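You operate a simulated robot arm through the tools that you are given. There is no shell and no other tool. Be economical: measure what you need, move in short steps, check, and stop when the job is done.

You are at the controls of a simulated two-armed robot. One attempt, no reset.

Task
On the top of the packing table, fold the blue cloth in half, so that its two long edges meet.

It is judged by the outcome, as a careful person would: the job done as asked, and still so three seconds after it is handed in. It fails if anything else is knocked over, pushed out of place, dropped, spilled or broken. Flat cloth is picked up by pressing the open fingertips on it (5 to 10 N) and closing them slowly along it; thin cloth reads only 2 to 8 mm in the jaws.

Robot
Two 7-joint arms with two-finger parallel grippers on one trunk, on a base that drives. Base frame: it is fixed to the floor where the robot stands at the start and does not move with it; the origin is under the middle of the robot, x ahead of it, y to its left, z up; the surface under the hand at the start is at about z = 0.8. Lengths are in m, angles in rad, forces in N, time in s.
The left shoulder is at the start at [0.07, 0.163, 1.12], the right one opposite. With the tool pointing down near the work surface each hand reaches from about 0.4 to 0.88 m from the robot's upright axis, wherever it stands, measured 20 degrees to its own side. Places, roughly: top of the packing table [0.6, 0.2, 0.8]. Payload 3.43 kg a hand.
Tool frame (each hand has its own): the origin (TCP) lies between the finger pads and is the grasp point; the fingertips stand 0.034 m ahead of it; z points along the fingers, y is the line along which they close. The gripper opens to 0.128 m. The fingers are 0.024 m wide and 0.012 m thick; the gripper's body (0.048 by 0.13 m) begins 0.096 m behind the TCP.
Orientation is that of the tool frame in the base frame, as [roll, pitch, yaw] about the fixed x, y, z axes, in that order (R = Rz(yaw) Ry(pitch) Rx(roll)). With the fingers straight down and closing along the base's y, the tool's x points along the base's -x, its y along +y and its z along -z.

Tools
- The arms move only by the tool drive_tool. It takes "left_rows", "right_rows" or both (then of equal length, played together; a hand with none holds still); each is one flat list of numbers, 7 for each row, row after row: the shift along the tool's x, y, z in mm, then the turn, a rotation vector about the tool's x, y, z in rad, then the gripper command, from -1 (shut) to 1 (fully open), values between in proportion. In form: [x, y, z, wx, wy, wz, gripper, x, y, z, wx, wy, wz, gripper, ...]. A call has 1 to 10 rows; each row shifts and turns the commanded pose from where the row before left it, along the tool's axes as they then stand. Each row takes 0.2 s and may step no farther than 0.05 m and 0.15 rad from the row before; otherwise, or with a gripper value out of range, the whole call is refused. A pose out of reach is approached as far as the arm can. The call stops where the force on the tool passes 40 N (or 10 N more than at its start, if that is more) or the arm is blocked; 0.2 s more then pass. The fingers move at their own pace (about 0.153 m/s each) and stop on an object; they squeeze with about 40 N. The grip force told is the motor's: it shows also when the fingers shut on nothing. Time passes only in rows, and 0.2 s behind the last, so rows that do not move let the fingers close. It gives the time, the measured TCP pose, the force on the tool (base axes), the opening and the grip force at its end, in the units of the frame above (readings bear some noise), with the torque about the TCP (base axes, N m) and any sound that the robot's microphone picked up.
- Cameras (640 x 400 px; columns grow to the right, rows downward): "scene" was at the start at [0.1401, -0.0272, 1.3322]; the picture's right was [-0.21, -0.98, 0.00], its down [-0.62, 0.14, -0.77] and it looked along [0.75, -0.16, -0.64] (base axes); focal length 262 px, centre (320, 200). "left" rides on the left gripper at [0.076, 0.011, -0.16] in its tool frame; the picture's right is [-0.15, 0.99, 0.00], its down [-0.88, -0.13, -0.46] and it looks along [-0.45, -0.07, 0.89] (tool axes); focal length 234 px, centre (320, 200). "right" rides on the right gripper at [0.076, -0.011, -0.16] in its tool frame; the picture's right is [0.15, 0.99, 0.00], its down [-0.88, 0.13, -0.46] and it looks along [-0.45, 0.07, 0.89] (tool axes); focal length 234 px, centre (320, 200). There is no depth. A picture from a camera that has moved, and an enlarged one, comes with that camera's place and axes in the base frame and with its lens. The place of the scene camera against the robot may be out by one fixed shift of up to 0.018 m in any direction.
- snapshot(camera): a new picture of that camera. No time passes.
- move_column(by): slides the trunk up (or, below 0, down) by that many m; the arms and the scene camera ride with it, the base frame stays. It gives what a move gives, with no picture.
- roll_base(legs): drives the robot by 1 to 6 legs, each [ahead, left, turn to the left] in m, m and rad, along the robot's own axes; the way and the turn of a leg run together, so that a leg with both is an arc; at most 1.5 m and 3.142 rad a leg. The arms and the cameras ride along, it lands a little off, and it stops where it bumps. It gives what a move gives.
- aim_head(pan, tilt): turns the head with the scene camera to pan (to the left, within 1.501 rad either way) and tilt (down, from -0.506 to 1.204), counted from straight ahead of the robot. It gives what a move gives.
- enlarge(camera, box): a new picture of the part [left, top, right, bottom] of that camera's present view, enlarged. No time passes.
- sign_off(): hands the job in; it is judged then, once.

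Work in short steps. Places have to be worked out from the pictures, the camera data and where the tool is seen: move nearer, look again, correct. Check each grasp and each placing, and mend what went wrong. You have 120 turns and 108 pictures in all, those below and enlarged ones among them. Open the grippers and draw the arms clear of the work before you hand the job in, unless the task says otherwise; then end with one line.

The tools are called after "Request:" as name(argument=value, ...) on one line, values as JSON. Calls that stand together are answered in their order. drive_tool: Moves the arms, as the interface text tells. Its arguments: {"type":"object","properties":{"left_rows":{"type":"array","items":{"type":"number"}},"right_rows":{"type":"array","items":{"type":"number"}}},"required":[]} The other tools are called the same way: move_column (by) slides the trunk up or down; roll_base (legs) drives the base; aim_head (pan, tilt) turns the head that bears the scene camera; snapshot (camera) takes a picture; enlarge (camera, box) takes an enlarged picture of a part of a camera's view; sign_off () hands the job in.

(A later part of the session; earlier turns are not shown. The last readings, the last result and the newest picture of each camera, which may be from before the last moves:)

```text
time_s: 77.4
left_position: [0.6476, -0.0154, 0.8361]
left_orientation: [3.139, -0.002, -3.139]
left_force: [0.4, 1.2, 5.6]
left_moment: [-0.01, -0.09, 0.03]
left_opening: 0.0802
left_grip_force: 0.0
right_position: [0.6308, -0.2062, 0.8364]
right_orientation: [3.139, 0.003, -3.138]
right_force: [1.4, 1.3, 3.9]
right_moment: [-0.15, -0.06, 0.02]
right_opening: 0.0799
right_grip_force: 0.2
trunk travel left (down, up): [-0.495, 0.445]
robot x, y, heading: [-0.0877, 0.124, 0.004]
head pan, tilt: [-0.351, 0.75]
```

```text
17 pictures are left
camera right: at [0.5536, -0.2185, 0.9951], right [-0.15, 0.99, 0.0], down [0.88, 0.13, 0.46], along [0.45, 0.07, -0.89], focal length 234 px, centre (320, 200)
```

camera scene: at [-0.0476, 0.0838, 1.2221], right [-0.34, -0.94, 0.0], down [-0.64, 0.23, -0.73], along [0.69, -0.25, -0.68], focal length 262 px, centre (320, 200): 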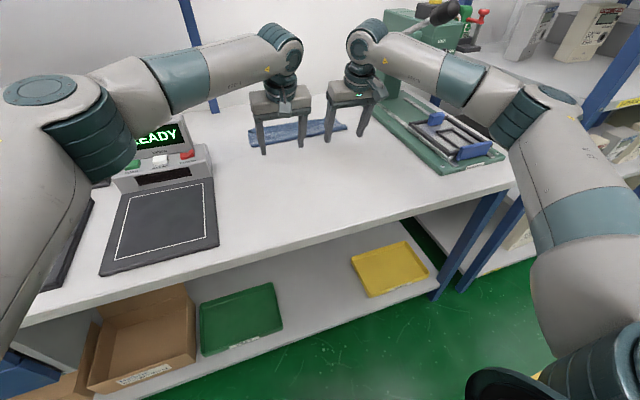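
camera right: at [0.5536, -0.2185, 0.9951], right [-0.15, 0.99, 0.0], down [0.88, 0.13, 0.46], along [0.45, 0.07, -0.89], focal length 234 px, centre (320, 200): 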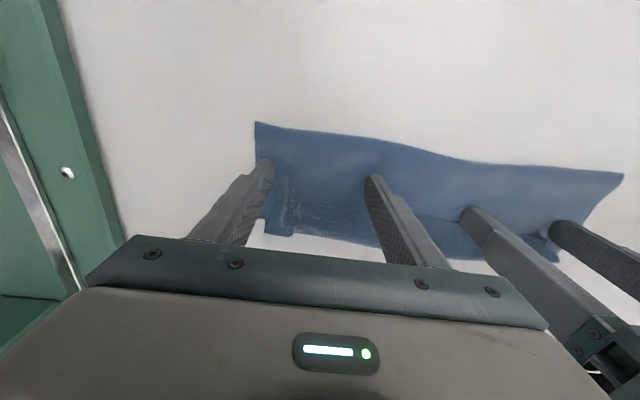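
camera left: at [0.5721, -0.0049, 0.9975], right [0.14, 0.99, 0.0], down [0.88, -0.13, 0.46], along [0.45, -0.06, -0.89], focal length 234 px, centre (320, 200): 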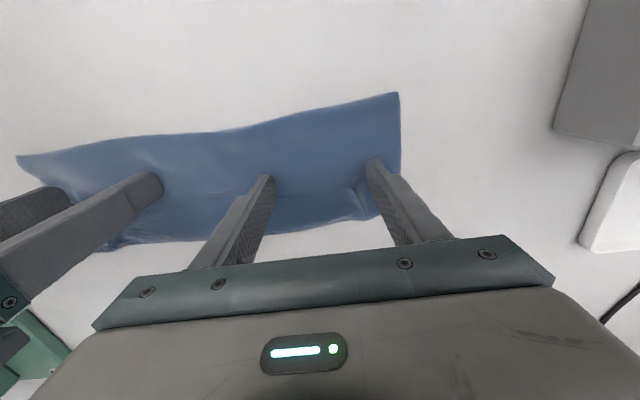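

The cloth followed cleanly by 0.09 m. Hem edges are now at x ≈ 0.664 (left) and 0.651 (right). I'll raise, lean both hands forward 0.3 rad so only the fingers' front corners touch, and line up for a shallow ~8 mm grip.

Request:
drive_tool(left_rows=[0, 0, -15, 0, 0, 0, 0.25, 0, 0, -15, 0, 0, 0, -0.45, -8, 8, 0, 0, 0.1, 0, -0.45, -8, 8, 0, 0, 0.1, 0, -0.45, -7, 7, 0, 0, 0.1, 0, -0.45, -4, 0, 12, 0, 0, 0, -0.45, -4, 0, 12, 0, 0, 0, -0.45, 0, 0, 0, 0, 0, 0, -0.45], right_rows=[0, 0, -15, 0, 0, 0, 0.25, 0, 0, -15, 0, 0, 0, -0.45, -9, -8, 0, 0, 0.1, 0, -0.45, -9, -7, 0, 0, 0.1, 0, -0.45, -9, -7, 0, 0, 0.1, 0, -0.45, -4, 0, 12, 0, 0, 0, -0.45, -4, 0, 12, 0, 0, 0, -0.45, 0, 0, 0, 0, 0, 0, -0.45])

Request:
enlarge(camera="left", box=[220, 110, 420, 250])

Request:
enlarge(camera="right", box=[230, 110, 430, 250])

```text
time_s: 79.2
left_position: [0.6192, 0.0549, 0.8603]
left_orientation: [3.141, -0.249, -3.139]
left_force: [0.5, 0.1, 0.0]
left_moment: [0.02, -0.01, -0.02]
left_opening: 0.0352
left_grip_force: 0.1
left hand out of reach, approached as far as the arm can: row 2, 3, 4, 5
right_position: [0.6591, -0.2269, 0.8374]
right_orientation: [3.138, -0.297, -3.137]
right_force: [1.0, 0.4, 3.7]
right_moment: [0.08, -0.04, -0.02]
right_opening: 0.0355
right_grip_force: 0.4
trunk travel left (down, up): [-0.495, 0.445]
robot x, y, heading: [-0.0873, 0.1214, 0.004]
head pan, tilt: [-0.351, 0.75]
```

```text
2.86 times, centred on (320, 180) of left
camera zoom: at [0.5856, 0.0647, 1.0354], right [0.14, 0.99, -0.04], down [0.97, -0.13, 0.22], along [0.22, -0.07, -0.97], focal length 669 px, centre (320, 257)
```

zoom: 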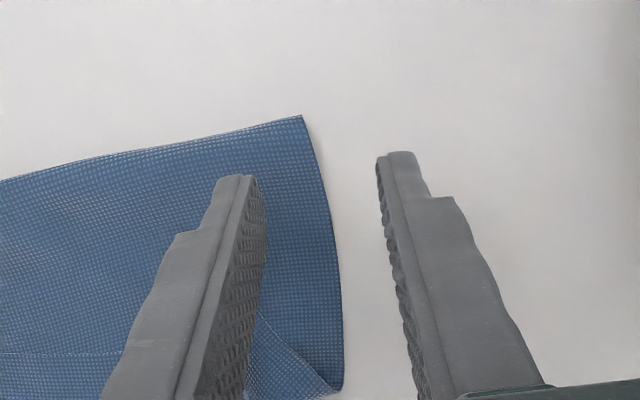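

```text
2.86 times, centred on (330, 180) of right
camera zoom: at [0.6329, -0.239, 1.0125], right [-0.14, 0.99, 0.05], down [0.98, 0.13, 0.18], along [0.17, 0.07, -0.98], focal length 669 px, centre (291, 257)
```

zoom: 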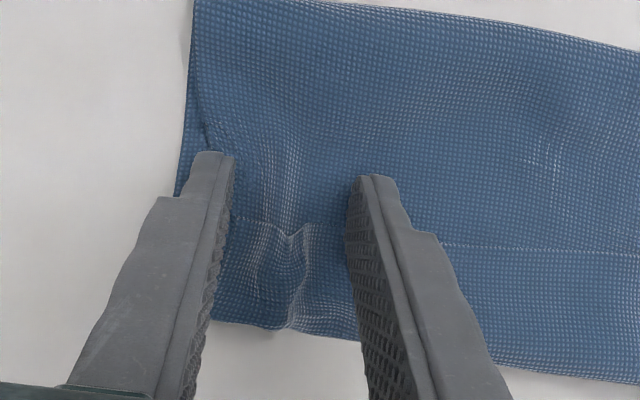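

The left arm ran out of reach with the forward lean. I'll lift the right hand off, then drive the base forward 0.08 m and re-place both hands.

Request:
drive_tool(left_rows=[0, 0, -10, 0, 0, 0, -0.45, 0, 0, -10, 0, 0, 0, -0.45], right_rows=[3, 0, -10, 0, 0, 0, -0.45, 3, 0, -10, 0, 0, 0, -0.45])

Request:
roll_base(legs=[[0.08, 0, 0]])

```text
time_s: 79.8
left_position: [0.6212, 0.0553, 0.8782]
left_orientation: [3.142, -0.249, -3.138]
left_force: [0.3, -0.3, -0.7]
left_moment: [0.0, -0.02, -0.01]
left_opening: 0.0351
left_grip_force: 0.0
right_position: [0.6573, -0.2267, 0.8579]
right_orientation: [3.141, -0.298, -3.137]
right_force: [-0.5, 0.8, -0.7]
right_moment: [-0.03, 0.01, 0.02]
right_opening: 0.035
right_grip_force: 0.1
trunk travel left (down, up): [-0.495, 0.445]
robot x, y, heading: [-0.0876, 0.119, 0.004]
head pan, tilt: [-0.351, 0.75]
```

```text
time_s: 80.8
left_position: [0.6998, 0.0558, 0.8776]
left_orientation: [3.141, -0.251, -3.139]
left_force: [0.7, -0.5, -0.1]
left_moment: [0.0, 0.04, 0.0]
left_opening: 0.0351
left_grip_force: 0.1
right_position: [0.7382, -0.2273, 0.8561]
right_orientation: [3.139, -0.299, -3.138]
right_force: [-0.3, 0.4, -0.6]
right_moment: [-0.02, 0.03, 0.01]
right_opening: 0.0353
right_grip_force: 0.0
trunk travel left (down, up): [-0.495, 0.445]
robot x, y, heading: [-0.01, 0.1225, 0.004]
head pan, tilt: [-0.351, 0.75]
```

Now I'll move both hands over their grip points (left (0.670, 0.008), right (0.667, -0.228)), just above the cloth.

Request:
drive_tool(left_rows=[7.6, -16, 9.5, 0, 0.025, 0, -0.45, 7.6, -16, 9.5, 0, 0.025, 0, -0.45, 7.6, -16, 9.5, 0, 0, 0, -0.45, 0, 0, 0, 0, 0, 0, -0.45], right_rows=[22.6, 0, 7, 0, 0, 0, -0.45, 22.6, 0, 7, 0, 0, 0, -0.45, 22.6, 0, 7, 0, 0, 0, -0.45, 0, 0, 0, 0, 0, 0, -0.45])

Request:
enlarge(camera="left", box=[220, 110, 420, 250])

```text
time_s: 81.8
left_position: [0.6668, 0.0104, 0.8567]
left_orientation: [-3.141, -0.301, -3.137]
left_force: [0.0, 0.2, 0.6]
left_moment: [0.01, 0.02, 0.0]
left_opening: 0.0354
left_grip_force: 0.0
left hand out of reach, approached as far as the arm can: row 2
right_position: [0.6667, -0.2283, 0.8582]
right_orientation: [3.139, -0.3, -3.138]
right_force: [0.9, -1.0, 0.4]
right_moment: [0.0, -0.01, 0.03]
right_opening: 0.0351
right_grip_force: 0.1
trunk travel left (down, up): [-0.495, 0.445]
robot x, y, heading: [-0.0088, 0.1211, 0.003]
head pan, tilt: [-0.351, 0.75]
```

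```text
2.86 times, centred on (320, 180) of left
camera zoom: at [0.6426, 0.0213, 1.033], right [0.14, 0.99, -0.04], down [0.98, -0.13, 0.17], along [0.17, -0.07, -0.98], focal length 669 px, centre (320, 257)
```

zoom: 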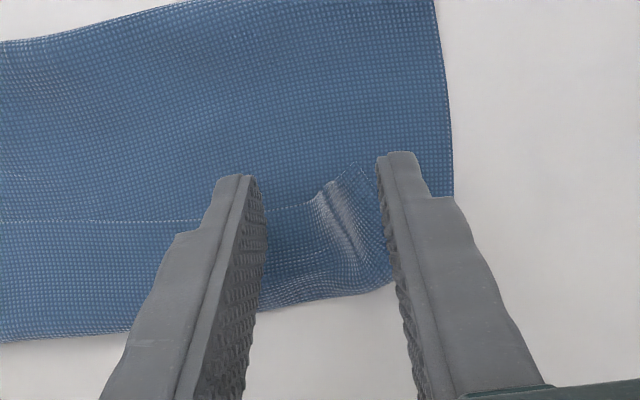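

Left hem edge is at x ≈ 0.665. I'll adjust the left 5 mm forward and inward and lower both nearly to contact.

Request:
drive_tool(left_rows=[-3.3, -2, 5, 0, 0, 0, -0.45, -3.3, -2, 5, 0, 0, 0, -0.45, -3.2, -1, 4.7, 0, 0, 0, -0.45, 0, 0, 0, 0, 0, 0, -0.45], right_rows=[-1.7, 0, 5.6, 0, 0, 0, -0.45, -1.7, 0, 5.6, 0, 0, 0, -0.45, -1.7, 0, 5.6, 0, 0, 0, -0.45, 0, 0, 0, 0, 0, 0, -0.45])

```text
time_s: 82.8
left_position: [0.6699, 0.0067, 0.8392]
left_orientation: [-3.141, -0.301, -3.138]
left_force: [-0.5, -0.4, 0.2]
left_moment: [-0.02, -0.02, -0.02]
left_opening: 0.0352
left_grip_force: 0.0
left hand out of reach, approached as far as the arm can: row 3
right_position: [0.666, -0.2269, 0.8397]
right_orientation: [3.139, -0.302, -3.137]
right_force: [0.0, -0.6, -0.9]
right_moment: [0.02, -0.02, -0.02]
right_opening: 0.0352
right_grip_force: 0.0
trunk travel left (down, up): [-0.495, 0.445]
robot x, y, heading: [-0.0092, 0.1217, 0.008]
head pan, tilt: [-0.351, 0.75]
```

Lowering the last couple of mm to light contact.

Request:
drive_tool(left_rows=[-0.3, 0, 1, 0, 0, 0, -0.45, -0.3, 0, 1, 0, 0, 0, -0.45, 0, 0, 0, 0, 0, 0, -0.45], right_rows=[-0.3, 0, 1, 0, 0, 0, -0.45, -0.4, 0, 1.2, 0, 0, 0, -0.45, 0, 0, 0, 0, 0, 0, -0.45])

```text
time_s: 83.6
left_position: [0.6688, 0.007, 0.8363]
left_orientation: [3.141, -0.3, -3.138]
left_force: [1.6, -0.6, 8.4]
left_moment: [0.04, -0.09, -0.01]
left_opening: 0.0354
left_grip_force: 0.2
right_position: [0.6658, -0.227, 0.8387]
right_orientation: [3.137, -0.299, -3.138]
right_force: [-1.0, 0.5, -0.4]
right_moment: [-0.02, 0.01, 0.01]
right_opening: 0.0352
right_grip_force: 0.1
trunk travel left (down, up): [-0.495, 0.445]
robot x, y, heading: [-0.0074, 0.1242, 0.005]
head pan, tilt: [-0.351, 0.75]
```

Left is at 8 N; I'll ease it a little and lower the right 1.5 mm more.

Request:
drive_tool(left_rows=[0, 0, -0.5, 0, 0, 0, -0.45, 0, 0, 0, 0, 0, 0, -0.45], right_rows=[-0.3, 0, 0.8, 0, 0, 0, -0.45, -0.2, 0, 0.7, 0, 0, 0, -0.45])

```text
time_s: 84.2
left_position: [0.6697, 0.006, 0.8385]
left_orientation: [-3.14, -0.297, -3.139]
left_force: [0.1, -0.3, 3.9]
left_moment: [0.01, -0.03, 0.03]
left_opening: 0.0351
left_grip_force: 0.0
right_position: [0.6646, -0.2265, 0.8378]
right_orientation: [3.139, -0.297, -3.139]
right_force: [1.3, -0.8, 6.1]
right_moment: [0.09, -0.02, -0.01]
right_opening: 0.035
right_grip_force: 0.1
trunk travel left (down, up): [-0.495, 0.445]
robot x, y, heading: [-0.0136, 0.1254, 0.003]
head pan, tilt: [-0.351, 0.75]
```

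Contact is 4 N and 6 N. I'll close slowly, then lift 20 mm straight up.

Request:
drive_tool(left_rows=[0, 0, 0, 0, 0, 0, -0.52, 0, 0, 0, 0, 0, 0, -0.59, 0, 0, 0, 0, 0, 0, -0.66, 0, 0, 0, 0, 0, 0, -0.73, 0, 0, 0, 0, 0, 0, -0.8, 0, 0, 0, 0, 0, 0, -0.87, 0, 0, 0, 0, 0, 0, -0.94, 0, 0, 0, 0, 0, 0, -1, 0, 0, 0, 0, 0, 0, -1], right_rows=[0, 0, 0, 0, 0, 0, -0.52, 0, 0, 0, 0, 0, 0, -0.59, 0, 0, 0, 0, 0, 0, -0.66, 0, 0, 0, 0, 0, 0, -0.73, 0, 0, 0, 0, 0, 0, -0.8, 0, 0, 0, 0, 0, 0, -0.87, 0, 0, 0, 0, 0, 0, -0.94, 0, 0, 0, 0, 0, 0, -1, 0, 0, 0, 0, 0, 0, -1])

Request:
drive_tool(left_rows=[2.4, 0, -6.4, 0, 0, 0, -1, 2.4, 0, -6.4, 0, 0, 0, -1, 2.4, 0, -6.3, 0, 0, 0, -1], right_rows=[2, 0, -6.4, 0, 0, 0, -1, 2, 0, -6.4, 0, 0, 0, -1, 2, 0, -6.3, 0, 0, 0, -1])

Request:
enlarge(camera="left", box=[80, 90, 420, 260])

Request:
enlarge(camera="right", box=[230, 90, 570, 260])

```text
time_s: 86.2
left_position: [0.6687, 0.0062, 0.8388]
left_orientation: [-3.139, -0.299, -3.139]
left_force: [0.3, -2.4, 0.7]
left_moment: [-0.1, 0.0, 0.01]
left_opening: 0.0016
left_grip_force: 36.6
right_position: [0.6654, -0.2261, 0.8378]
right_orientation: [3.141, -0.3, -3.136]
right_force: [0.0, 1.5, 12.4]
right_moment: [0.12, -0.03, 0.01]
right_opening: 0.0029
right_grip_force: 37.9
trunk travel left (down, up): [-0.495, 0.445]
robot x, y, heading: [-0.006, 0.1209, 0.006]
head pan, tilt: [-0.351, 0.75]
```

```text
time_s: 87.0
left_position: [0.6672, 0.0059, 0.8575]
left_orientation: [3.14, -0.298, -3.139]
left_force: [0.2, -2.7, 0.1]
left_moment: [-0.07, 0.02, 0.01]
left_opening: 0.0018
left_grip_force: 36.5
right_position: [0.6666, -0.2263, 0.8554]
right_orientation: [3.138, -0.301, -3.137]
right_force: [0.4, 2.3, 0.1]
right_moment: [0.1, 0.01, 0.03]
right_opening: 0.0029
right_grip_force: 37.8
trunk travel left (down, up): [-0.495, 0.445]
robot x, y, heading: [-0.0084, 0.1212, 0.006]
head pan, tilt: [-0.351, 0.75]
```

```text
1.88 times, centred on (250, 175) of left
camera zoom: at [0.6433, 0.017, 1.0343], right [0.14, 0.99, -0.04], down [0.98, -0.13, 0.18], along [0.17, -0.07, -0.98], focal length 441 px, centre (452, 247)
```

zoom: 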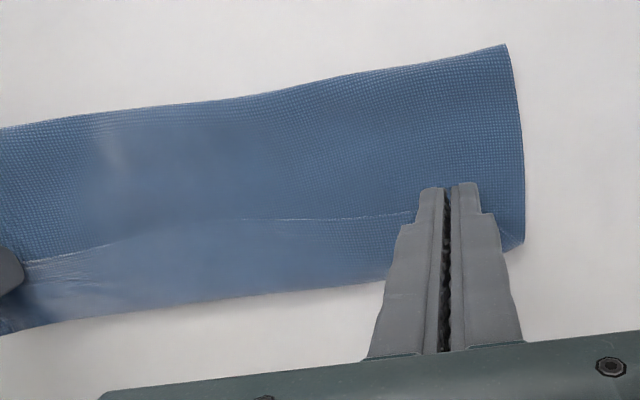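

```text
1.88 times, centred on (400, 175) of right
camera zoom: at [0.6404, -0.2389, 1.0309], right [-0.14, 0.99, 0.04], down [0.98, 0.13, 0.18], along [0.17, 0.07, -0.98], focal length 441 px, centre (169, 247)
```

zoom: 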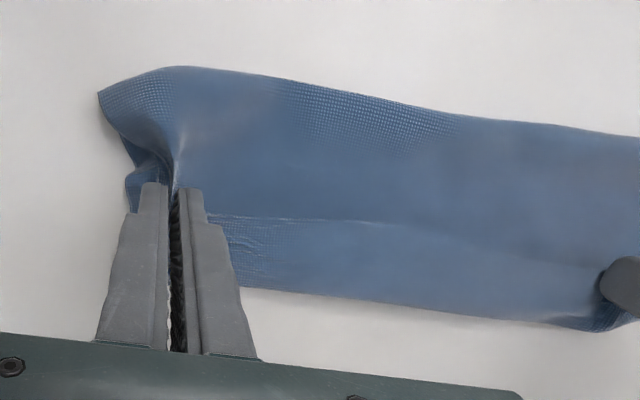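

Left holds the hem sheet alone, while right (2.9 mm) has again caught a lower layer. I'll keep the left, set the right down, open it and shift it 7 mm forward.

Request:
drive_tool(right_rows=[-2.3, 0, 7.6, 0, 0, 0, -1, -2.3, 0, 7.6, 0, 0, 0, -0.9, 0, 0, 0, 0, 0, 0, -0.7, 0, 0, 0, 0, 0, 0, -0.45, 0, 0, 0, 0, 0, 0, -0.45, 1.5, 0, -5, 0, 0, 0, -0.45, 1.5, 0, -5, 0, 0, 0, -0.45, -6.7, 0, -2.1, 0, 0, 0, -0.45, 0, 0, 0, 0, 0, 0, -0.45])

Request:
enlarge(camera="right", box=[230, 100, 450, 250])

```text
time_s: 89.0
left_position: [0.668, 0.0062, 0.8587]
left_orientation: [3.141, -0.299, -3.137]
left_force: [0.0, 0.3, -1.1]
left_moment: [0.04, 0.01, -0.03]
left_opening: 0.0016
left_grip_force: 36.5
right_position: [0.6738, -0.2283, 0.8506]
right_orientation: [3.139, -0.298, -3.139]
right_force: [-0.1, -0.6, -0.9]
right_moment: [-0.01, 0.02, 0.01]
right_opening: 0.0351
right_grip_force: 0.1
trunk travel left (down, up): [-0.495, 0.445]
robot x, y, heading: [-0.0065, 0.1192, 0.006]
head pan, tilt: [-0.351, 0.75]
```

```text
2.67 times, centred on (340, 175) of right
camera zoom: at [0.6477, -0.2407, 1.0254], right [-0.14, 0.99, 0.04], down [0.98, 0.13, 0.18], along [0.17, 0.07, -0.98], focal length 624 px, centre (267, 267)
```

zoom: 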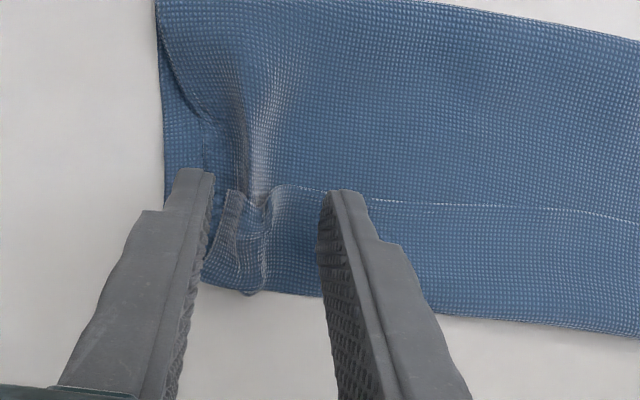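

The clump area has a ridge in the lower sheet too. I'll grip the flat hem further in, at y ≈ -0.188, where only the top sheet should gather.

Request:
drive_tool(right_rows=[2.3, 13, 0.7, 0, 0, 0, -0.45, 2.2, 13, 0.7, 0, 0, 0, -0.45, 2.2, 14, 0.7, 0, 0, 0, -0.45, -1.6, 0, 5.2, 0, 0, 0, -0.45, -1.5, 0, 4.9, 0, 0, 0, -0.45, 0, 0, 0, 0, 0, 0, -0.45])

```text
time_s: 90.4
left_position: [0.6686, 0.0058, 0.857]
left_orientation: [-3.141, -0.3, -3.139]
left_force: [-0.4, -0.4, -0.4]
left_moment: [0.01, 0.01, 0.03]
left_opening: 0.0017
left_grip_force: 36.2
right_position: [0.6667, -0.1857, 0.8407]
right_orientation: [3.14, -0.297, -3.136]
right_force: [0.0, -0.2, 1.0]
right_moment: [-0.04, 0.01, 0.01]
right_opening: 0.0351
right_grip_force: 0.1
trunk travel left (down, up): [-0.495, 0.445]
robot x, y, heading: [-0.0072, 0.1248, 0.006]
head pan, tilt: [-0.351, 0.75]
```

Request:
drive_tool(right_rows=[-0.3, 0, 1, 0, 0, 0, -0.45, -0.2, 0, 0.7, 0, 0, 0, -0.45, -0.1, 0, 0.4, 0, 0, 0, -0.45, 0, 0, 0, 0, 0, 0, -0.45])

```text
time_s: 91.4
left_position: [0.667, 0.007, 0.8588]
left_orientation: [3.141, -0.298, -3.137]
left_force: [-0.4, -0.3, -0.3]
left_moment: [0.02, -0.02, -0.01]
left_opening: 0.0016
left_grip_force: 36.5
right_position: [0.6676, -0.1867, 0.8392]
right_orientation: [3.139, -0.299, -3.136]
right_force: [-0.8, -0.3, 7.3]
right_moment: [-0.17, -0.01, 0.0]
right_opening: 0.0355
right_grip_force: 0.1
trunk travel left (down, up): [-0.495, 0.445]
robot x, y, heading: [-0.0105, 0.1235, 0.003]
head pan, tilt: [-0.351, 0.75]
```

Contact is 7 N, so I'll ease 0.4 mm, close slowly and lift.

Request:
drive_tool(right_rows=[0.1, 0, -0.4, 0, 0, 0, -0.52, 0, 0, 0, 0, 0, 0, -0.59, 0, 0, 0, 0, 0, 0, -0.66, 0, 0, 0, 0, 0, 0, -0.73, 0, 0, 0, 0, 0, 0, -0.8, 0, 0, 0, 0, 0, 0, -0.87, 0, 0, 0, 0, 0, 0, -0.94, 0, 0, 0, 0, 0, 0, -1, 0, 0, 0, 0, 0, 0, -1])

Request:
drive_tool(right_rows=[2, 0, -6.4, 0, 0, 0, -1, 2, 0, -6.4, 0, 0, 0, -1, 2, 0, -6.3, 0, 0, 0, -1])

Request:
enlarge(camera="right", box=[180, 90, 520, 260])

```text
time_s: 93.4
left_position: [0.6674, 0.0066, 0.8574]
left_orientation: [-3.141, -0.298, -3.138]
left_force: [-0.1, -0.3, 0.3]
left_moment: [0.05, 0.02, 0.0]
left_opening: 0.0019
left_grip_force: 36.6
right_position: [0.6675, -0.1873, 0.8393]
right_orientation: [3.141, -0.3, -3.139]
right_force: [0.1, 0.4, 5.3]
right_moment: [-0.06, 0.03, -0.03]
right_opening: 0.0002
right_grip_force: 33.3
trunk travel left (down, up): [-0.495, 0.445]
robot x, y, heading: [-0.0093, 0.1221, 0.003]
head pan, tilt: [-0.351, 0.75]
```

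```text
time_s: 94.2
left_position: [0.6681, 0.0069, 0.8575]
left_orientation: [-3.141, -0.302, -3.139]
left_force: [-0.2, 1.0, 0.6]
left_moment: [-0.03, 0.01, 0.05]
left_opening: 0.0014
left_grip_force: 36.7
right_position: [0.6664, -0.1885, 0.8595]
right_orientation: [3.14, -0.3, -3.138]
right_force: [-0.6, 0.4, -0.7]
right_moment: [0.02, 0.0, 0.0]
right_opening: 0.0
right_grip_force: 33.3
trunk travel left (down, up): [-0.495, 0.445]
robot x, y, heading: [-0.0112, 0.1229, 0.003]
head pan, tilt: [-0.351, 0.75]
```

```text
1.88 times, centred on (350, 175) of right
camera zoom: at [0.6401, -0.1994, 1.0331], right [-0.14, 0.99, 0.04], down [0.98, 0.13, 0.18], along [0.17, 0.07, -0.98], focal length 441 px, centre (264, 247)
```

zoom: 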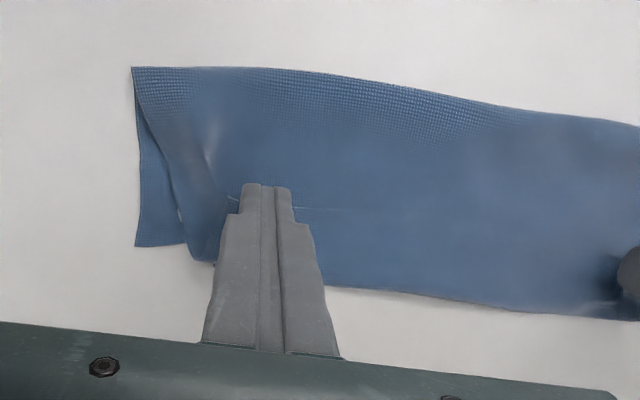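

The right fingers slipped off (0 mm). I'll retry with a wider opening, 3 mm more overlap and a firmer 8–9 N press.

Request:
drive_tool(right_rows=[0, 0, 0, 0, 0, 0, -0.6, 0, 0, 0, 0, 0, 0, -0.22, -2.9, 0, -0.9, 0, 0, 0, -0.22, -2, 0, 6.4, 0, 0, 0, -0.22, -2, 0, 6.4, 0, 0, 0, -0.22, -1.9, 0, 6.1, 0, 0, 0, -0.22, -0.2, 0, 0.6, 0, 0, 0, -0.22, 0, 0, 0, 0, 0, 0, -0.22])

```text
time_s: 96.0
left_position: [0.6679, 0.007, 0.8578]
left_orientation: [-3.141, -0.298, -3.139]
left_force: [-0.6, -0.4, -0.6]
left_moment: [0.01, 0.0, 0.01]
left_opening: 0.0016
left_grip_force: 37.1
right_position: [0.6696, -0.1876, 0.8393]
right_orientation: [3.141, -0.299, -3.139]
right_force: [-0.1, -0.5, 1.9]
right_moment: [-0.03, 0.01, -0.01]
right_opening: 0.0501
right_grip_force: 0.2
trunk travel left (down, up): [-0.495, 0.445]
robot x, y, heading: [-0.0121, 0.1232, 0.005]
head pan, tilt: [-0.351, 0.75]
```

Request:
drive_tool(right_rows=[-0.2, 0, 0.8, 0, 0, 0, -0.22, -0.1, 0, 0.4, 0, 0, 0, -0.22, 0, 0, 0, 0, 0, 0, -0.22])

```text
time_s: 96.8
left_position: [0.6674, 0.0054, 0.857]
left_orientation: [3.141, -0.299, -3.138]
left_force: [0.1, -0.3, 0.0]
left_moment: [-0.02, -0.02, 0.01]
left_opening: 0.0015
left_grip_force: 36.5
right_position: [0.6692, -0.1875, 0.8381]
right_orientation: [3.14, -0.298, -3.138]
right_force: [0.4, -1.4, 8.0]
right_moment: [-0.08, -0.02, 0.01]
right_opening: 0.0502
right_grip_force: 0.0
trunk travel left (down, up): [-0.495, 0.445]
robot x, y, heading: [-0.0076, 0.119, 0.01]
head pan, tilt: [-0.351, 0.75]
```

Pressing at 8 N. I'll close slowly, following with a slight push, then lift.

Request:
drive_tool(right_rows=[0, 0, 0, 0, 0, 0, -0.31, 0, 0, 0, 0, 0, 0, -0.4, 0, 0, 0.1, 0, 0, 0, -0.49, 0, 0, 0, 0, 0, 0, -0.58, 0, 0, 0.1, 0, 0, 0, -0.67, 0, 0, 0, 0, 0, 0, -0.76, 0, 0, 0, 0, 0, 0, -0.85, 0, 0, 0, 0, 0, 0, -0.94, 0, 0, 0, 0, 0, 0, -1, 0, 0, 0, 0, 0, 0, -1])

Request:
drive_tool(right_rows=[2, 0, -6.4, 0, 0, 0, -1, 2, 0, -6.4, 0, 0, 0, -1, 2, 0, -6.3, 0, 0, 0, -1])

```text
time_s: 99.0
left_position: [0.6677, 0.007, 0.8586]
left_orientation: [-3.141, -0.297, -3.137]
left_force: [0.1, -0.6, 0.1]
left_moment: [-0.01, -0.03, -0.01]
left_opening: 0.0017
left_grip_force: 35.7
right_position: [0.6685, -0.1871, 0.8382]
right_orientation: [3.14, -0.298, -3.137]
right_force: [-1.3, 0.6, 10.4]
right_moment: [-0.04, -0.01, 0.02]
right_opening: 0.004
right_grip_force: 38.5
trunk travel left (down, up): [-0.495, 0.445]
robot x, y, heading: [-0.0133, 0.1225, 0.007]
head pan, tilt: [-0.351, 0.75]
```

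```text
time_s: 99.8
left_position: [0.6675, 0.0063, 0.8569]
left_orientation: [-3.141, -0.301, -3.138]
left_force: [1.3, 0.4, -0.2]
left_moment: [-0.01, 0.06, -0.01]
left_opening: 0.0019
left_grip_force: 36.3
right_position: [0.6683, -0.1879, 0.856]
right_orientation: [3.141, -0.3, -3.136]
right_force: [0.0, 0.3, -0.4]
right_moment: [0.0, -0.04, 0.0]
right_opening: 0.0036
right_grip_force: 38.4
trunk travel left (down, up): [-0.495, 0.445]
robot x, y, heading: [-0.0107, 0.1245, 0.007]
head pan, tilt: [-0.351, 0.75]
```

Request:
enlarge(camera="right", box=[180, 90, 520, 260])

Request:
enlarge(camera="scene", box=[200, 70, 440, 220])

```text
1.88 times, centred on (350, 175) of right
camera zoom: at [0.6427, -0.1995, 1.0313], right [-0.14, 0.99, 0.04], down [0.98, 0.13, 0.18], along [0.17, 0.07, -0.98], focal length 441 px, centre (264, 247)
```

zoom: 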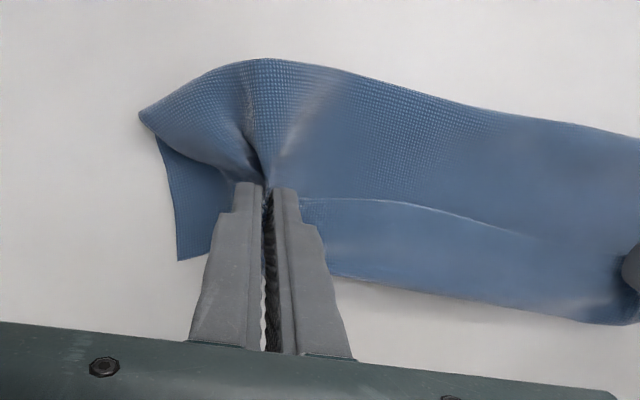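

```text
2.67 times, centred on (320, 145) of scene
camera zoom: at [0.1255, 0.0845, 1.2222], right [-0.34, -0.94, 0.0], down [-0.64, 0.23, -0.73], along [0.69, -0.25, -0.68], focal length 700 px, centre (320, 347)
```

zoom: 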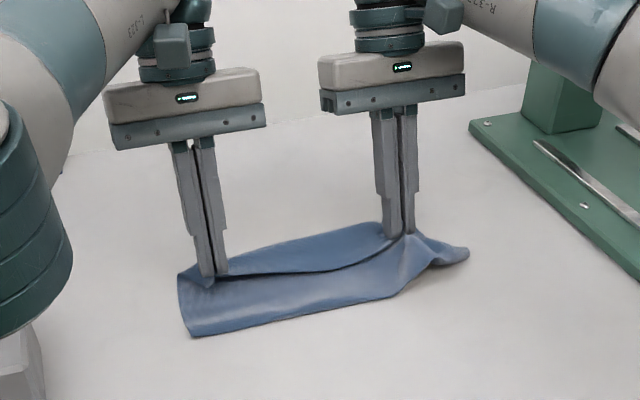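

The right hand keeps catching the lower sheet too. Better to undo and refold: the cloth is now much closer, so I can lay the top half back flat and refold it with a shallow edge grip that leaves no hem. First I'll set the right down, open it and lift clear, with the left still holding the edge.

Request:
drive_tool(right_rows=[-2.3, 0, 7.6, 0, 0, 0, -1, -2.3, 0, 7.6, 0, 0, 0, -0.9, 0, 0, 0, 0, 0, 0, -0.6, 0, 0, 0, 0, 0, 0, -0.3, 3, 0, -10, 0, 0, 0, -0.3, 3, -5, -12, 0, 0, 0, -0.3, 3, -10, -12, 0, 0, 0, -0.3, 3, -10, -12, 0, 0, 0, -0.3])

Request:
roll_base(legs=[[-0.05, 0, 0]])

Request:
drive_tool(left_rows=[4, 0, -14, 0, 0, 0, -1, 4, 0, -14, 0, 0, 0, -1, 4, 0, -14, 0, 0, 0, -1, 4, 0, -14, 0, 0, 0, -1])

Request:
roll_base(legs=[[-0.13, 0, 0]])

Request:
snapshot(camera="scene")

```text
time_s: 101.6
left_position: [0.668, 0.0058, 0.857]
left_orientation: [3.14, -0.298, -3.139]
left_force: [0.2, 0.3, -0.3]
left_moment: [0.0, -0.01, 0.0]
left_opening: 0.0017
left_grip_force: 36.2
right_position: [0.67, -0.2112, 0.8894]
right_orientation: [3.141, -0.298, -3.136]
right_force: [-0.2, -0.6, 0.1]
right_moment: [0.01, 0.01, -0.04]
right_opening: 0.0447
right_grip_force: 0.1
trunk travel left (down, up): [-0.495, 0.445]
robot x, y, heading: [-0.0122, 0.1231, 0.004]
head pan, tilt: [-0.351, 0.75]
```

```text
time_s: 102.5
left_position: [0.6192, 0.0056, 0.8583]
left_orientation: [3.141, -0.298, -3.138]
left_force: [-0.9, -0.3, 0.3]
left_moment: [-0.03, -0.07, -0.02]
left_opening: 0.0018
left_grip_force: 36.8
right_position: [0.6204, -0.2122, 0.8895]
right_orientation: [3.141, -0.298, -3.138]
right_force: [-0.9, 0.6, 0.3]
right_moment: [0.01, -0.04, 0.01]
right_opening: 0.0446
right_grip_force: 0.1
trunk travel left (down, up): [-0.495, 0.445]
robot x, y, heading: [-0.0588, 0.1238, 0.011]
head pan, tilt: [-0.351, 0.75]
```

```text
time_s: 103.5
left_position: [0.6143, 0.0122, 0.9076]
left_orientation: [-3.141, -0.299, -3.139]
left_force: [-0.3, 0.3, -0.4]
left_moment: [0.0, -0.04, -0.01]
left_opening: 0.0016
left_grip_force: 36.2
left hand out of reach, approached as far as the arm can: row 2, 4
right_position: [0.6221, -0.2118, 0.889]
right_orientation: [3.139, -0.299, -3.139]
right_force: [0.4, 0.1, 0.1]
right_moment: [0.01, 0.01, -0.02]
right_opening: 0.0449
right_grip_force: 0.1
trunk travel left (down, up): [-0.495, 0.445]
robot x, y, heading: [-0.054, 0.1197, 0.008]
head pan, tilt: [-0.351, 0.75]
```

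```text
time_s: 104.8
left_position: [0.4832, 0.0108, 0.9085]
left_orientation: [3.141, -0.299, -3.137]
left_force: [-0.9, -0.5, 0.7]
left_moment: [-0.01, 0.01, 0.03]
left_opening: 0.0017
left_grip_force: 37.2
right_position: [0.4892, -0.2119, 0.8888]
right_orientation: [3.14, -0.299, -3.137]
right_force: [-0.5, -1.1, 0.5]
right_moment: [0.01, -0.05, -0.01]
right_opening: 0.0447
right_grip_force: 0.2
trunk travel left (down, up): [-0.495, 0.445]
robot x, y, heading: [-0.1871, 0.1194, 0.0]
head pan, tilt: [-0.351, 0.75]
```

```text
7 pictures are left
camera scene: at [-0.0547, 0.0834, 1.2223], right [-0.34, -0.94, 0.0], down [-0.64, 0.23, -0.73], along [0.69, -0.25, -0.68], focal length 262 px, centre (320, 200)
```

scene: 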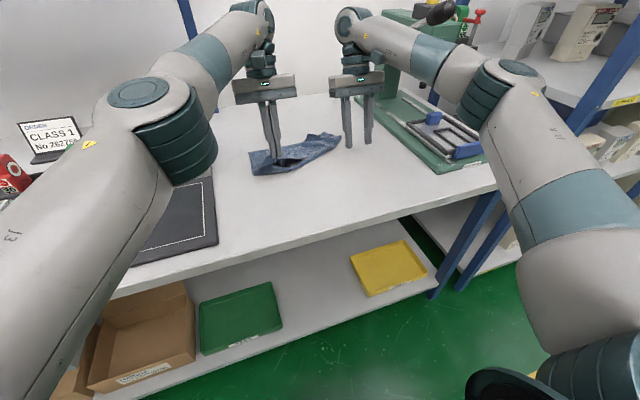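

The left part of the top half is coming back. I'll drive back a bit more, lower the left hand to the table and release.

Request:
roll_base(legs=[[-0.035, 0, 0]])

Request:
drive_tool(left_rows=[-5, 0, 16, 0, 0, 0, -1, -5, 0, 16, 0, 0, 0, -1, -5, 0, 16, 0, 0, 0, -1, -4, 0, 14, 0, 0, 0, -1, 0, 0, 0, 0, 0, 0, -0.8, 0, 0, 0, 0, 0, 0, -0.5, 0, 0, -10, 0, 0, 0, -0.4, 0, 0, -20, 0, 0, 0, -0.4, 0, 0, -20, 0, 0, 0, -0.4])

Request:
snapshot(camera="right")

```text
time_s: 105.7
left_position: [0.4499, 0.01, 0.909]
left_orientation: [3.141, -0.297, -3.138]
left_force: [0.0, -1.0, -0.5]
left_moment: [0.04, -0.04, -0.01]
left_opening: 0.0019
left_grip_force: 36.9
right_position: [0.4558, -0.2137, 0.8889]
right_orientation: [3.14, -0.299, -3.137]
right_force: [0.8, -0.1, -0.7]
right_moment: [0.0, -0.01, 0.02]
right_opening: 0.0445
right_grip_force: 0.1
trunk travel left (down, up): [-0.495, 0.445]
robot x, y, heading: [-0.2241, 0.121, 0.004]
head pan, tilt: [-0.351, 0.75]
```

```text
time_s: 107.7
left_position: [0.4577, 0.0146, 0.871]
left_orientation: [-3.141, -0.298, -3.138]
left_force: [0.5, -0.4, 0.2]
left_moment: [-0.05, 0.02, -0.02]
left_opening: 0.0386
left_grip_force: 0.1
left hand out of reach, approached as far as the arm can: row 8, 9
right_position: [0.4588, -0.2116, 0.8883]
right_orientation: [3.141, -0.301, -3.138]
right_force: [-0.1, -0.6, 1.1]
right_moment: [-0.03, 0.01, -0.02]
right_opening: 0.0446
right_grip_force: 0.0
trunk travel left (down, up): [-0.495, 0.445]
robot x, y, heading: [-0.2247, 0.1216, 0.004]
head pan, tilt: [-0.351, 0.75]
```

```text
6 pictures are left
camera right: at [0.4318, -0.2242, 1.0631], right [-0.14, 0.99, 0.04], down [0.98, 0.13, 0.18], along [0.17, 0.07, -0.98], focal length 234 px, centre (320, 200)
```

right: 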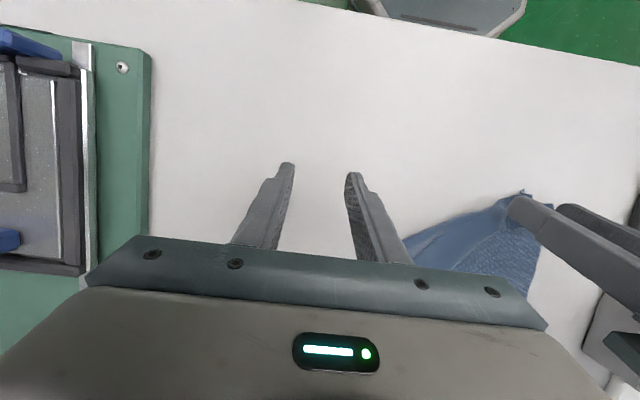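

The left near corner is flat again at (0.44, 0.04), while the right part is still folded over. I'll back off and look at the whole cloth.

Request:
roll_base(legs=[[-0.12, 0, 0]])

Request:
move_column(by=0.1)

Request:
enlarge(camera="scene", box=[220, 80, 420, 205])

```text
time_s: 108.9
left_position: [0.3397, 0.0096, 0.871]
left_orientation: [3.14, -0.296, -3.14]
left_force: [-1.2, 0.9, 0.8]
left_moment: [-0.03, -0.04, 0.01]
left_opening: 0.0384
left_grip_force: 0.1
right_position: [0.3382, -0.2148, 0.8887]
right_orientation: [3.14, -0.298, -3.14]
right_force: [0.5, -0.3, -0.3]
right_moment: [0.01, -0.04, 0.01]
right_opening: 0.0449
right_grip_force: 0.1
trunk travel left (down, up): [-0.495, 0.445]
robot x, y, heading: [-0.3368, 0.1172, -0.001]
head pan, tilt: [-0.351, 0.75]
```

```text
time_s: 110.2
left_position: [0.3407, 0.0103, 0.9701]
left_orientation: [-3.14, -0.298, -3.14]
left_force: [-0.1, 0.3, 0.2]
left_moment: [0.01, -0.05, 0.01]
left_opening: 0.0385
left_grip_force: 0.0
right_position: [0.3399, -0.2155, 0.988]
right_orientation: [3.139, -0.302, -3.139]
right_force: [0.2, -0.7, -0.2]
right_moment: [0.03, 0.0, 0.01]
right_opening: 0.045
right_grip_force: 0.0
trunk travel left (down, up): [-0.595, 0.345]
robot x, y, heading: [-0.3434, 0.1229, 0.005]
head pan, tilt: [-0.351, 0.75]
```

```text
3.20 times, centred on (320, 142) of scene
camera zoom: at [-0.2043, 0.0824, 1.3221], right [-0.34, -0.94, 0.0], down [-0.64, 0.23, -0.73], along [0.69, -0.25, -0.68], focal length 840 px, centre (320, 384)
```

zoom: 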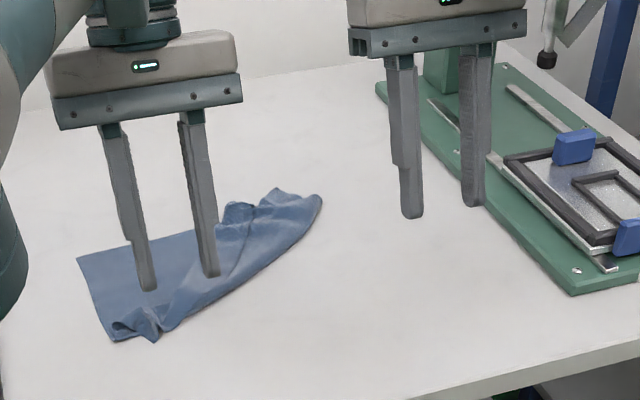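

The left half is open but the right half is still folded diagonally, with its near-edge corner lying around (0.65, -0.19). I'll bring the right hand upright over that area and look from close by.

Request:
drive_tool(left_rows=[0, 10, 0, 0, -0.1, 0, -0.4, 0, 10, 0, 0, -0.1, 0, -0.4, 0, 10, 0, 0, -0.1, 0, -0.4, 0, 0, 0, 0, 0, 0, -0.4], right_rows=[0, 0, 0, 0, -0.1, 0, -0.3, 0, 0, 0, 0, -0.1, 0, -0.3, 0, 0, 0, 0, -0.1, 0, -0.3, 0, 0, 0, 0, 0, 0, -0.3])

Request:
move_column(by=-0.09)

Request:
roll_base(legs=[[0.24, 0, 0]])

Request:
snapshot(camera="right")

```text
time_s: 111.2
left_position: [0.3411, 0.0412, 0.9717]
left_orientation: [-3.139, 0.001, -3.138]
left_force: [-0.5, 0.2, -0.9]
left_moment: [0.0, 0.0, 0.0]
left_opening: 0.0385
left_grip_force: 0.0
right_position: [0.3398, -0.2146, 0.9887]
right_orientation: [3.139, 0.002, -3.141]
right_force: [-0.6, -0.1, 0.0]
right_moment: [0.03, 0.01, -0.01]
right_opening: 0.0448
right_grip_force: 0.0
trunk travel left (down, up): [-0.595, 0.345]
robot x, y, heading: [-0.3373, 0.1175, 0.001]
head pan, tilt: [-0.351, 0.75]
```

```text
time_s: 112.5
left_position: [0.341, 0.0402, 0.8823]
left_orientation: [-3.138, 0.002, -3.141]
left_force: [0.6, -0.2, -0.4]
left_moment: [0.01, -0.02, 0.0]
left_opening: 0.0382
left_grip_force: 0.0
right_position: [0.339, -0.215, 0.8987]
right_orientation: [3.139, 0.0, -3.14]
right_force: [-0.4, 1.0, -0.2]
right_moment: [0.03, 0.02, 0.01]
right_opening: 0.0447
right_grip_force: 0.1
trunk travel left (down, up): [-0.505, 0.435]
robot x, y, heading: [-0.3412, 0.1185, 0.004]
head pan, tilt: [-0.351, 0.75]
```

```text
time_s: 114.3
left_position: [0.5784, 0.0417, 0.8811]
left_orientation: [3.141, 0.001, -3.141]
left_force: [1.1, -0.2, -0.6]
left_moment: [-0.03, 0.07, 0.02]
left_opening: 0.0385
left_grip_force: 0.1
right_position: [0.5773, -0.2146, 0.8992]
right_orientation: [3.14, 0.0, 3.141]
right_force: [1.1, 0.1, 0.3]
right_moment: [-0.01, 0.03, 0.02]
right_opening: 0.0448
right_grip_force: 0.0
trunk travel left (down, up): [-0.505, 0.435]
robot x, y, heading: [-0.1014, 0.1188, 0.007]
head pan, tilt: [-0.351, 0.75]
```

```text
4 pictures are left
camera right: at [0.5004, -0.2271, 1.058], right [-0.15, 0.99, 0.0], down [0.88, 0.13, 0.46], along [0.45, 0.07, -0.89], focal length 234 px, centre (320, 200)
```

right: 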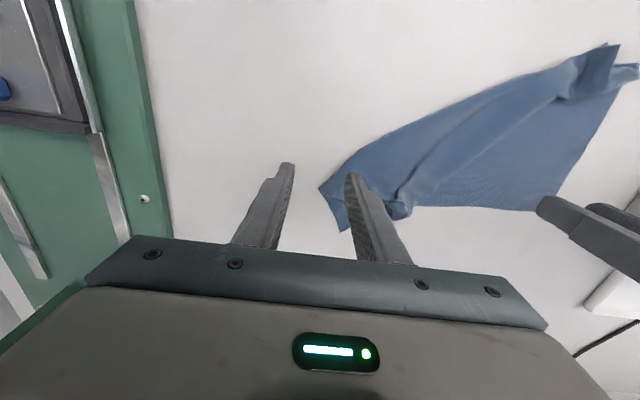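

The cloth's far corners are about (0.58, 0.08) and (0.67, -0.17); the folded-over near edge ends in a raised clump at about (0.635, -0.104). I'll move the left hand aside and bring the right over that clump, to pick it up from above without pressing the layer beneath.

Request:
drive_tool(left_rows=[0, 20, 0, 0, 0, 0, -0.4, 0, 20, 0, 0, 0, 0, -0.4, 0, 20, 0, 0, 0, 0, -0.4, 0, 0, 0, 0, 0, 0, -0.4, 0, 0, 0, 0, 0, 0, -0.4], right_rows=[0, 0, 0, 0, 0, 0, -0.3, -19, 37, 0, 0, 0, 0, -0.3, -19, 37, 0, 0, 0, 0, -0.3, -20, 37, 16, 0, 0, 0, -0.3, 0, 0, 20, 0, 0, 0, -0.3])

Request:
enlarge(camera="right", box=[180, 40, 480, 240])

```text
time_s: 115.5
left_position: [0.578, 0.1001, 0.88]
left_orientation: [3.142, 0.001, -3.141]
left_force: [-0.6, 0.3, 0.2]
left_moment: [0.02, 0.01, 0.0]
left_opening: 0.0383
left_grip_force: 0.0
right_position: [0.6343, -0.1056, 0.8641]
right_orientation: [3.139, 0.002, -3.141]
right_force: [0.4, -0.1, 0.5]
right_moment: [0.01, -0.01, -0.02]
right_opening: 0.0448
right_grip_force: 0.1
trunk travel left (down, up): [-0.505, 0.435]
robot x, y, heading: [-0.1032, 0.117, 0.004]
head pan, tilt: [-0.351, 0.75]
```

```text
2.00 times, centred on (330, 140) of right
camera zoom: at [0.5581, -0.1172, 1.0236], right [-0.15, 0.99, 0.0], down [0.88, 0.13, 0.46], along [0.45, 0.07, -0.89], focal length 468 px, centre (300, 320)
```

zoom: 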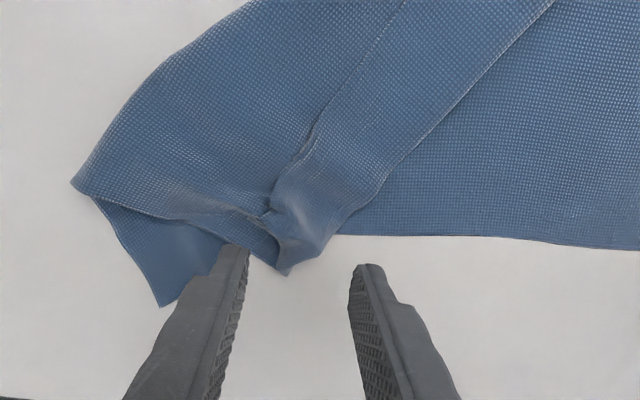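

The view is clear: the clump at (0.63, -0.107) is the end of the top sheet, lying right at the lower sheet's border. I'll lower there without pressing, close on it and lift 50 mm.

Request:
drive_tool(right_rows=[1.5, -1, 12, 0, 0, 0, -0.3, 1, 0, 12, 0, 0, 0, -0.3, 0, 0, 2, 0, 0, 0, -0.45, 0, 0, 0, 0, 0, 0, -0.6, 0, 0, 0, 0, 0, 0, -0.75, 0, 0, 0, 0, 0, 0, -0.9, 0, 0, 0, 0, 0, 0, -1, 0, 0, 0, 0, 0, 0, -1])

Request:
drive_tool(right_rows=[2, 0, -10, 0, 0, 0, -1, 4, -3, -10, 0, 0, 0, -1, 6, -5, -15, 0, 0, 0, -1, 8, -8, -15, 0, 0, 0, -1])

```text
time_s: 117.3
left_position: [0.5784, 0.1016, 0.8805]
left_orientation: [3.14, 0.002, 3.141]
left_force: [0.7, -0.8, -0.1]
left_moment: [0.0, -0.02, 0.01]
left_opening: 0.0384
left_grip_force: 0.0
right_position: [0.6322, -0.1045, 0.8368]
right_orientation: [3.141, 0.002, -3.141]
right_force: [0.0, 0.1, 1.1]
right_moment: [0.0, 0.03, -0.02]
right_opening: 0.0023
right_grip_force: 36.8
trunk travel left (down, up): [-0.505, 0.435]
robot x, y, heading: [-0.0995, 0.1208, 0.003]
head pan, tilt: [-0.351, 0.75]
```

```text
time_s: 118.3
left_position: [0.5782, 0.1004, 0.8804]
left_orientation: [3.141, 0.002, -3.141]
left_force: [-0.1, -0.7, -0.9]
left_moment: [0.01, 0.01, 0.03]
left_opening: 0.0384
left_grip_force: 0.1
right_position: [0.6111, -0.1204, 0.8866]
right_orientation: [3.14, 0.002, 3.141]
right_force: [-0.3, 0.2, 0.7]
right_moment: [0.02, 0.0, 0.02]
right_opening: 0.0023
right_grip_force: 37.2
trunk travel left (down, up): [-0.505, 0.435]
robot x, y, heading: [-0.1037, 0.1187, 0.001]
head pan, tilt: [-0.351, 0.75]
```

The corner is held (2.3 mm). I'll pin the lower sheet with the left hand near its far-left corner so that peeling back doesn't drag it.

Request:
drive_tool(left_rows=[0, -20, 0, 0, 0, 0, -0.4, 3, -20, 10, 0, 0, 0, -0.4, 3, -15, 15, 0, 0, 0, -0.4, 0, 0, 15, 0, 0, 0, -0.4, 0, 0, 4, 0, 0, 0, -0.4, 0, 0, 1, 0, 0, 0, -0.4])

```text
time_s: 119.7
left_position: [0.5726, 0.0471, 0.8372]
left_orientation: [-3.14, 0.002, -3.141]
left_force: [-0.2, 0.4, -0.1]
left_moment: [-0.01, 0.02, -0.02]
left_opening: 0.0383
left_grip_force: 0.0
right_position: [0.6132, -0.1202, 0.888]
right_orientation: [-3.141, 0.002, -3.14]
right_force: [-0.1, 0.2, 0.1]
right_moment: [-0.06, 0.02, -0.04]
right_opening: 0.0027
right_grip_force: 37.2
trunk travel left (down, up): [-0.505, 0.435]
robot x, y, heading: [-0.1013, 0.1191, 0.001]
head pan, tilt: [-0.351, 0.75]
```

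Press the left a touch more, and peel the right corner back and to the right in the air.

Request:
drive_tool(left_rows=[0, 0, 1.2, 0, 0, 0, -0.4, 0, 0, 0.8, 0, 0, 0, -0.4, 0, 0, 0, 0, 0, 0, -0.4, 0, 0, 0, 0, 0, 0, -0.4, 0, 0, 0, 0, 0, 0, -0.4, 0, 0, 0, 0, 0, 0, -0.4, 0, 0, 0, 0, 0, 0, -0.4, 0, 0, 0, 0, 0, 0, -0.4], right_rows=[0, 0, -5, 0, 0, 0, -1, 0, 0, 0, 0, 0, 0, -1, 22, -15, 0, 0, 0, 0, -1, 22, -15, 0, 0, 0, 0, -1, 22, -17, 0, 0, 0, 0, -1, 25, -17, 5, 0, 0, 0, -1, 25, -17, 10, 0, 0, 0, -1, 25, -17, 15, 0, 0, 0, -1])

```text
time_s: 121.5
left_position: [0.5712, 0.0461, 0.835]
left_orientation: [-3.141, 0.003, -3.141]
left_force: [0.0, -0.6, 9.5]
left_moment: [-0.19, 0.01, 0.05]
left_opening: 0.0384
left_grip_force: 0.2
right_position: [0.4713, -0.2183, 0.8622]
right_orientation: [3.14, 0.003, 3.141]
right_force: [0.4, 0.7, 0.5]
right_moment: [-0.01, -0.02, -0.02]
right_opening: 0.0023
right_grip_force: 36.8
trunk travel left (down, up): [-0.505, 0.435]
robot x, y, heading: [-0.1052, 0.1189, 0.002]
head pan, tilt: [-0.351, 0.75]
```

C is back at about (0.47, -0.22). I'll pull it slightly further, lower it to the table, keep holding it as an anchor, and raise the left hand.

Request:
drive_tool(left_rows=[0, 0, 0, 0, 0, 0, -0.4, 0, 0, 0, 0, 0, 0, -0.4, 0, 0, 0, 0, 0, 0, -0.4, 0, 0, -15, 0, 0, 0, -0.4, 0, 0, -15, 0, 0, 0, -0.4, 0, 0, -15, 0, 0, 0, -0.4], right_rows=[10, -6, 8, 0, 0, 0, -1, 10, -6, 8, 0, 0, 0, -1, 8, -6, 7, 0, 0, 0, -1, 0, 0, 0, 0, 0, 0, -1, 0, 0, 0, 0, 0, 0, -1, 0, 0, 0, 0, 0, 0, -1])

Request:
enlarge(camera="left", box=[0, 0, 640, 240])

```text
time_s: 122.9
left_position: [0.5717, 0.0454, 0.8796]
left_orientation: [-3.141, 0.0, -3.14]
left_force: [1.2, -0.1, 0.4]
left_moment: [0.04, 0.02, 0.02]
left_opening: 0.0384
left_grip_force: 0.1
right_position: [0.4441, -0.2372, 0.8387]
right_orientation: [3.14, 0.002, -3.141]
right_force: [0.5, -0.1, 0.4]
right_moment: [0.06, -0.05, 0.01]
right_opening: 0.0023
right_grip_force: 37.2
trunk travel left (down, up): [-0.505, 0.435]
robot x, y, heading: [-0.0999, 0.121, 0.004]
head pan, tilt: [-0.351, 0.75]
```

```text
1.00 times, centred on (320, 120) of left (not enlarged: the box is as wide or as high as the picture)
camera zoom: at [0.4967, 0.0557, 1.0411], right [0.14, 0.99, 0.0], down [0.88, -0.13, 0.46], along [0.45, -0.07, -0.89], focal length 234 px, centre (320, 280)
```

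zoom: 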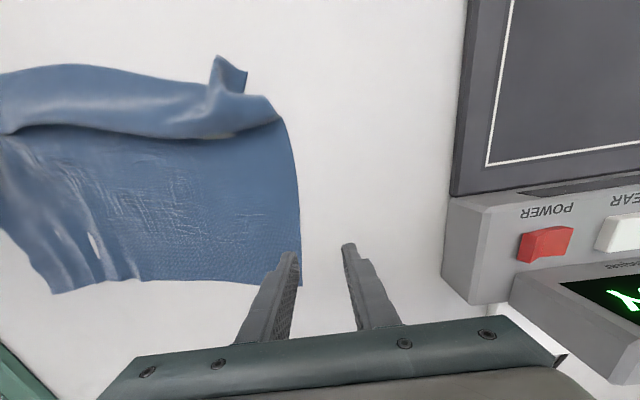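

The cloth is nearly flat again: only a ~4 cm strip along the near edge is still turned over, with corner D standing up at about (0.425, -0.004). I'll grasp that flap with the left hand, without pressing, and pull it back towards the robot, while the right holds its corner.

Request:
drive_tool(left_rows=[37, -12, 0, 0, 0, 0, -0.2, 37, -12, 0, 0, 0, 0, -0.2, 37, -13, 0, 0, 0, 0, -0.2, 36, -12, 10, 0, 0, 0, -0.2, 0, 0, 15, 0, 0, 0, -0.2, 0, 0, 16, 0, 0, 0, -0.2, 0, 0, 0, 0, 0, 0, -0.5, 0, 0, 0, 0, 0, 0, -0.75, 0, 0, 0, 0, 0, 0, -1, 0, 0, 0, 0, 0, 0, -1])

```text
time_s: 125.1
left_position: [0.4254, -0.0029, 0.8389]
left_orientation: [-3.141, 0.004, -3.141]
left_force: [0.0, -1.8, 0.2]
left_moment: [-0.03, -0.01, -0.04]
left_opening: 0.002
left_grip_force: 36.8
right_position: [0.4425, -0.2368, 0.8388]
right_orientation: [3.14, 0.003, -3.14]
right_force: [-1.1, 1.2, 0.1]
right_moment: [0.03, 0.0, -0.06]
right_opening: 0.0021
right_grip_force: 36.8
trunk travel left (down, up): [-0.505, 0.435]
robot x, y, heading: [-0.0995, 0.1231, -0.001]
head pan, tilt: [-0.351, 0.75]
```

Both hands now hold the ends of the near edge. I'll lift them together and spread gently so the edge between them pulls straight and the turned-over strip drops out.

Request:
drive_tool(left_rows=[0, 0, -15, 0, 0, 0, -1, 0, 2, -15, 0, 0, 0, -1, 0, 2, -15, 0, 0, 0, -1, 0, 2, -15, 0, 0, 0, -1, 0, 2, -15, 0, 0, 0, -1, 0, 0, 0, 0, 0, 0, -1], right_rows=[0, 0, -15, 0, 0, 0, -1, 0, 0, -15, 0, 0, 0, -1, 0, 0, -15, 0, 0, 0, -1, 0, 0, -15, 0, 0, 0, -1, 0, 0, -15, 0, 0, 0, -1, 0, 0, 0, 0, 0, 0, -1])

```text
time_s: 126.5
left_position: [0.4254, 0.005, 0.913]
left_orientation: [3.142, 0.002, -3.141]
left_force: [-1.1, -6.0, -0.1]
left_moment: [-0.21, 0.02, -0.06]
left_opening: 0.0018
left_grip_force: 36.6
right_position: [0.4426, -0.2361, 0.9153]
right_orientation: [3.14, -0.001, -3.14]
right_force: [0.8, 6.9, -0.1]
right_moment: [0.21, -0.01, -0.11]
right_opening: 0.0025
right_grip_force: 36.9
trunk travel left (down, up): [-0.505, 0.435]
robot x, y, heading: [-0.0996, 0.1226, -0.001]
head pan, tilt: [-0.351, 0.75]
```

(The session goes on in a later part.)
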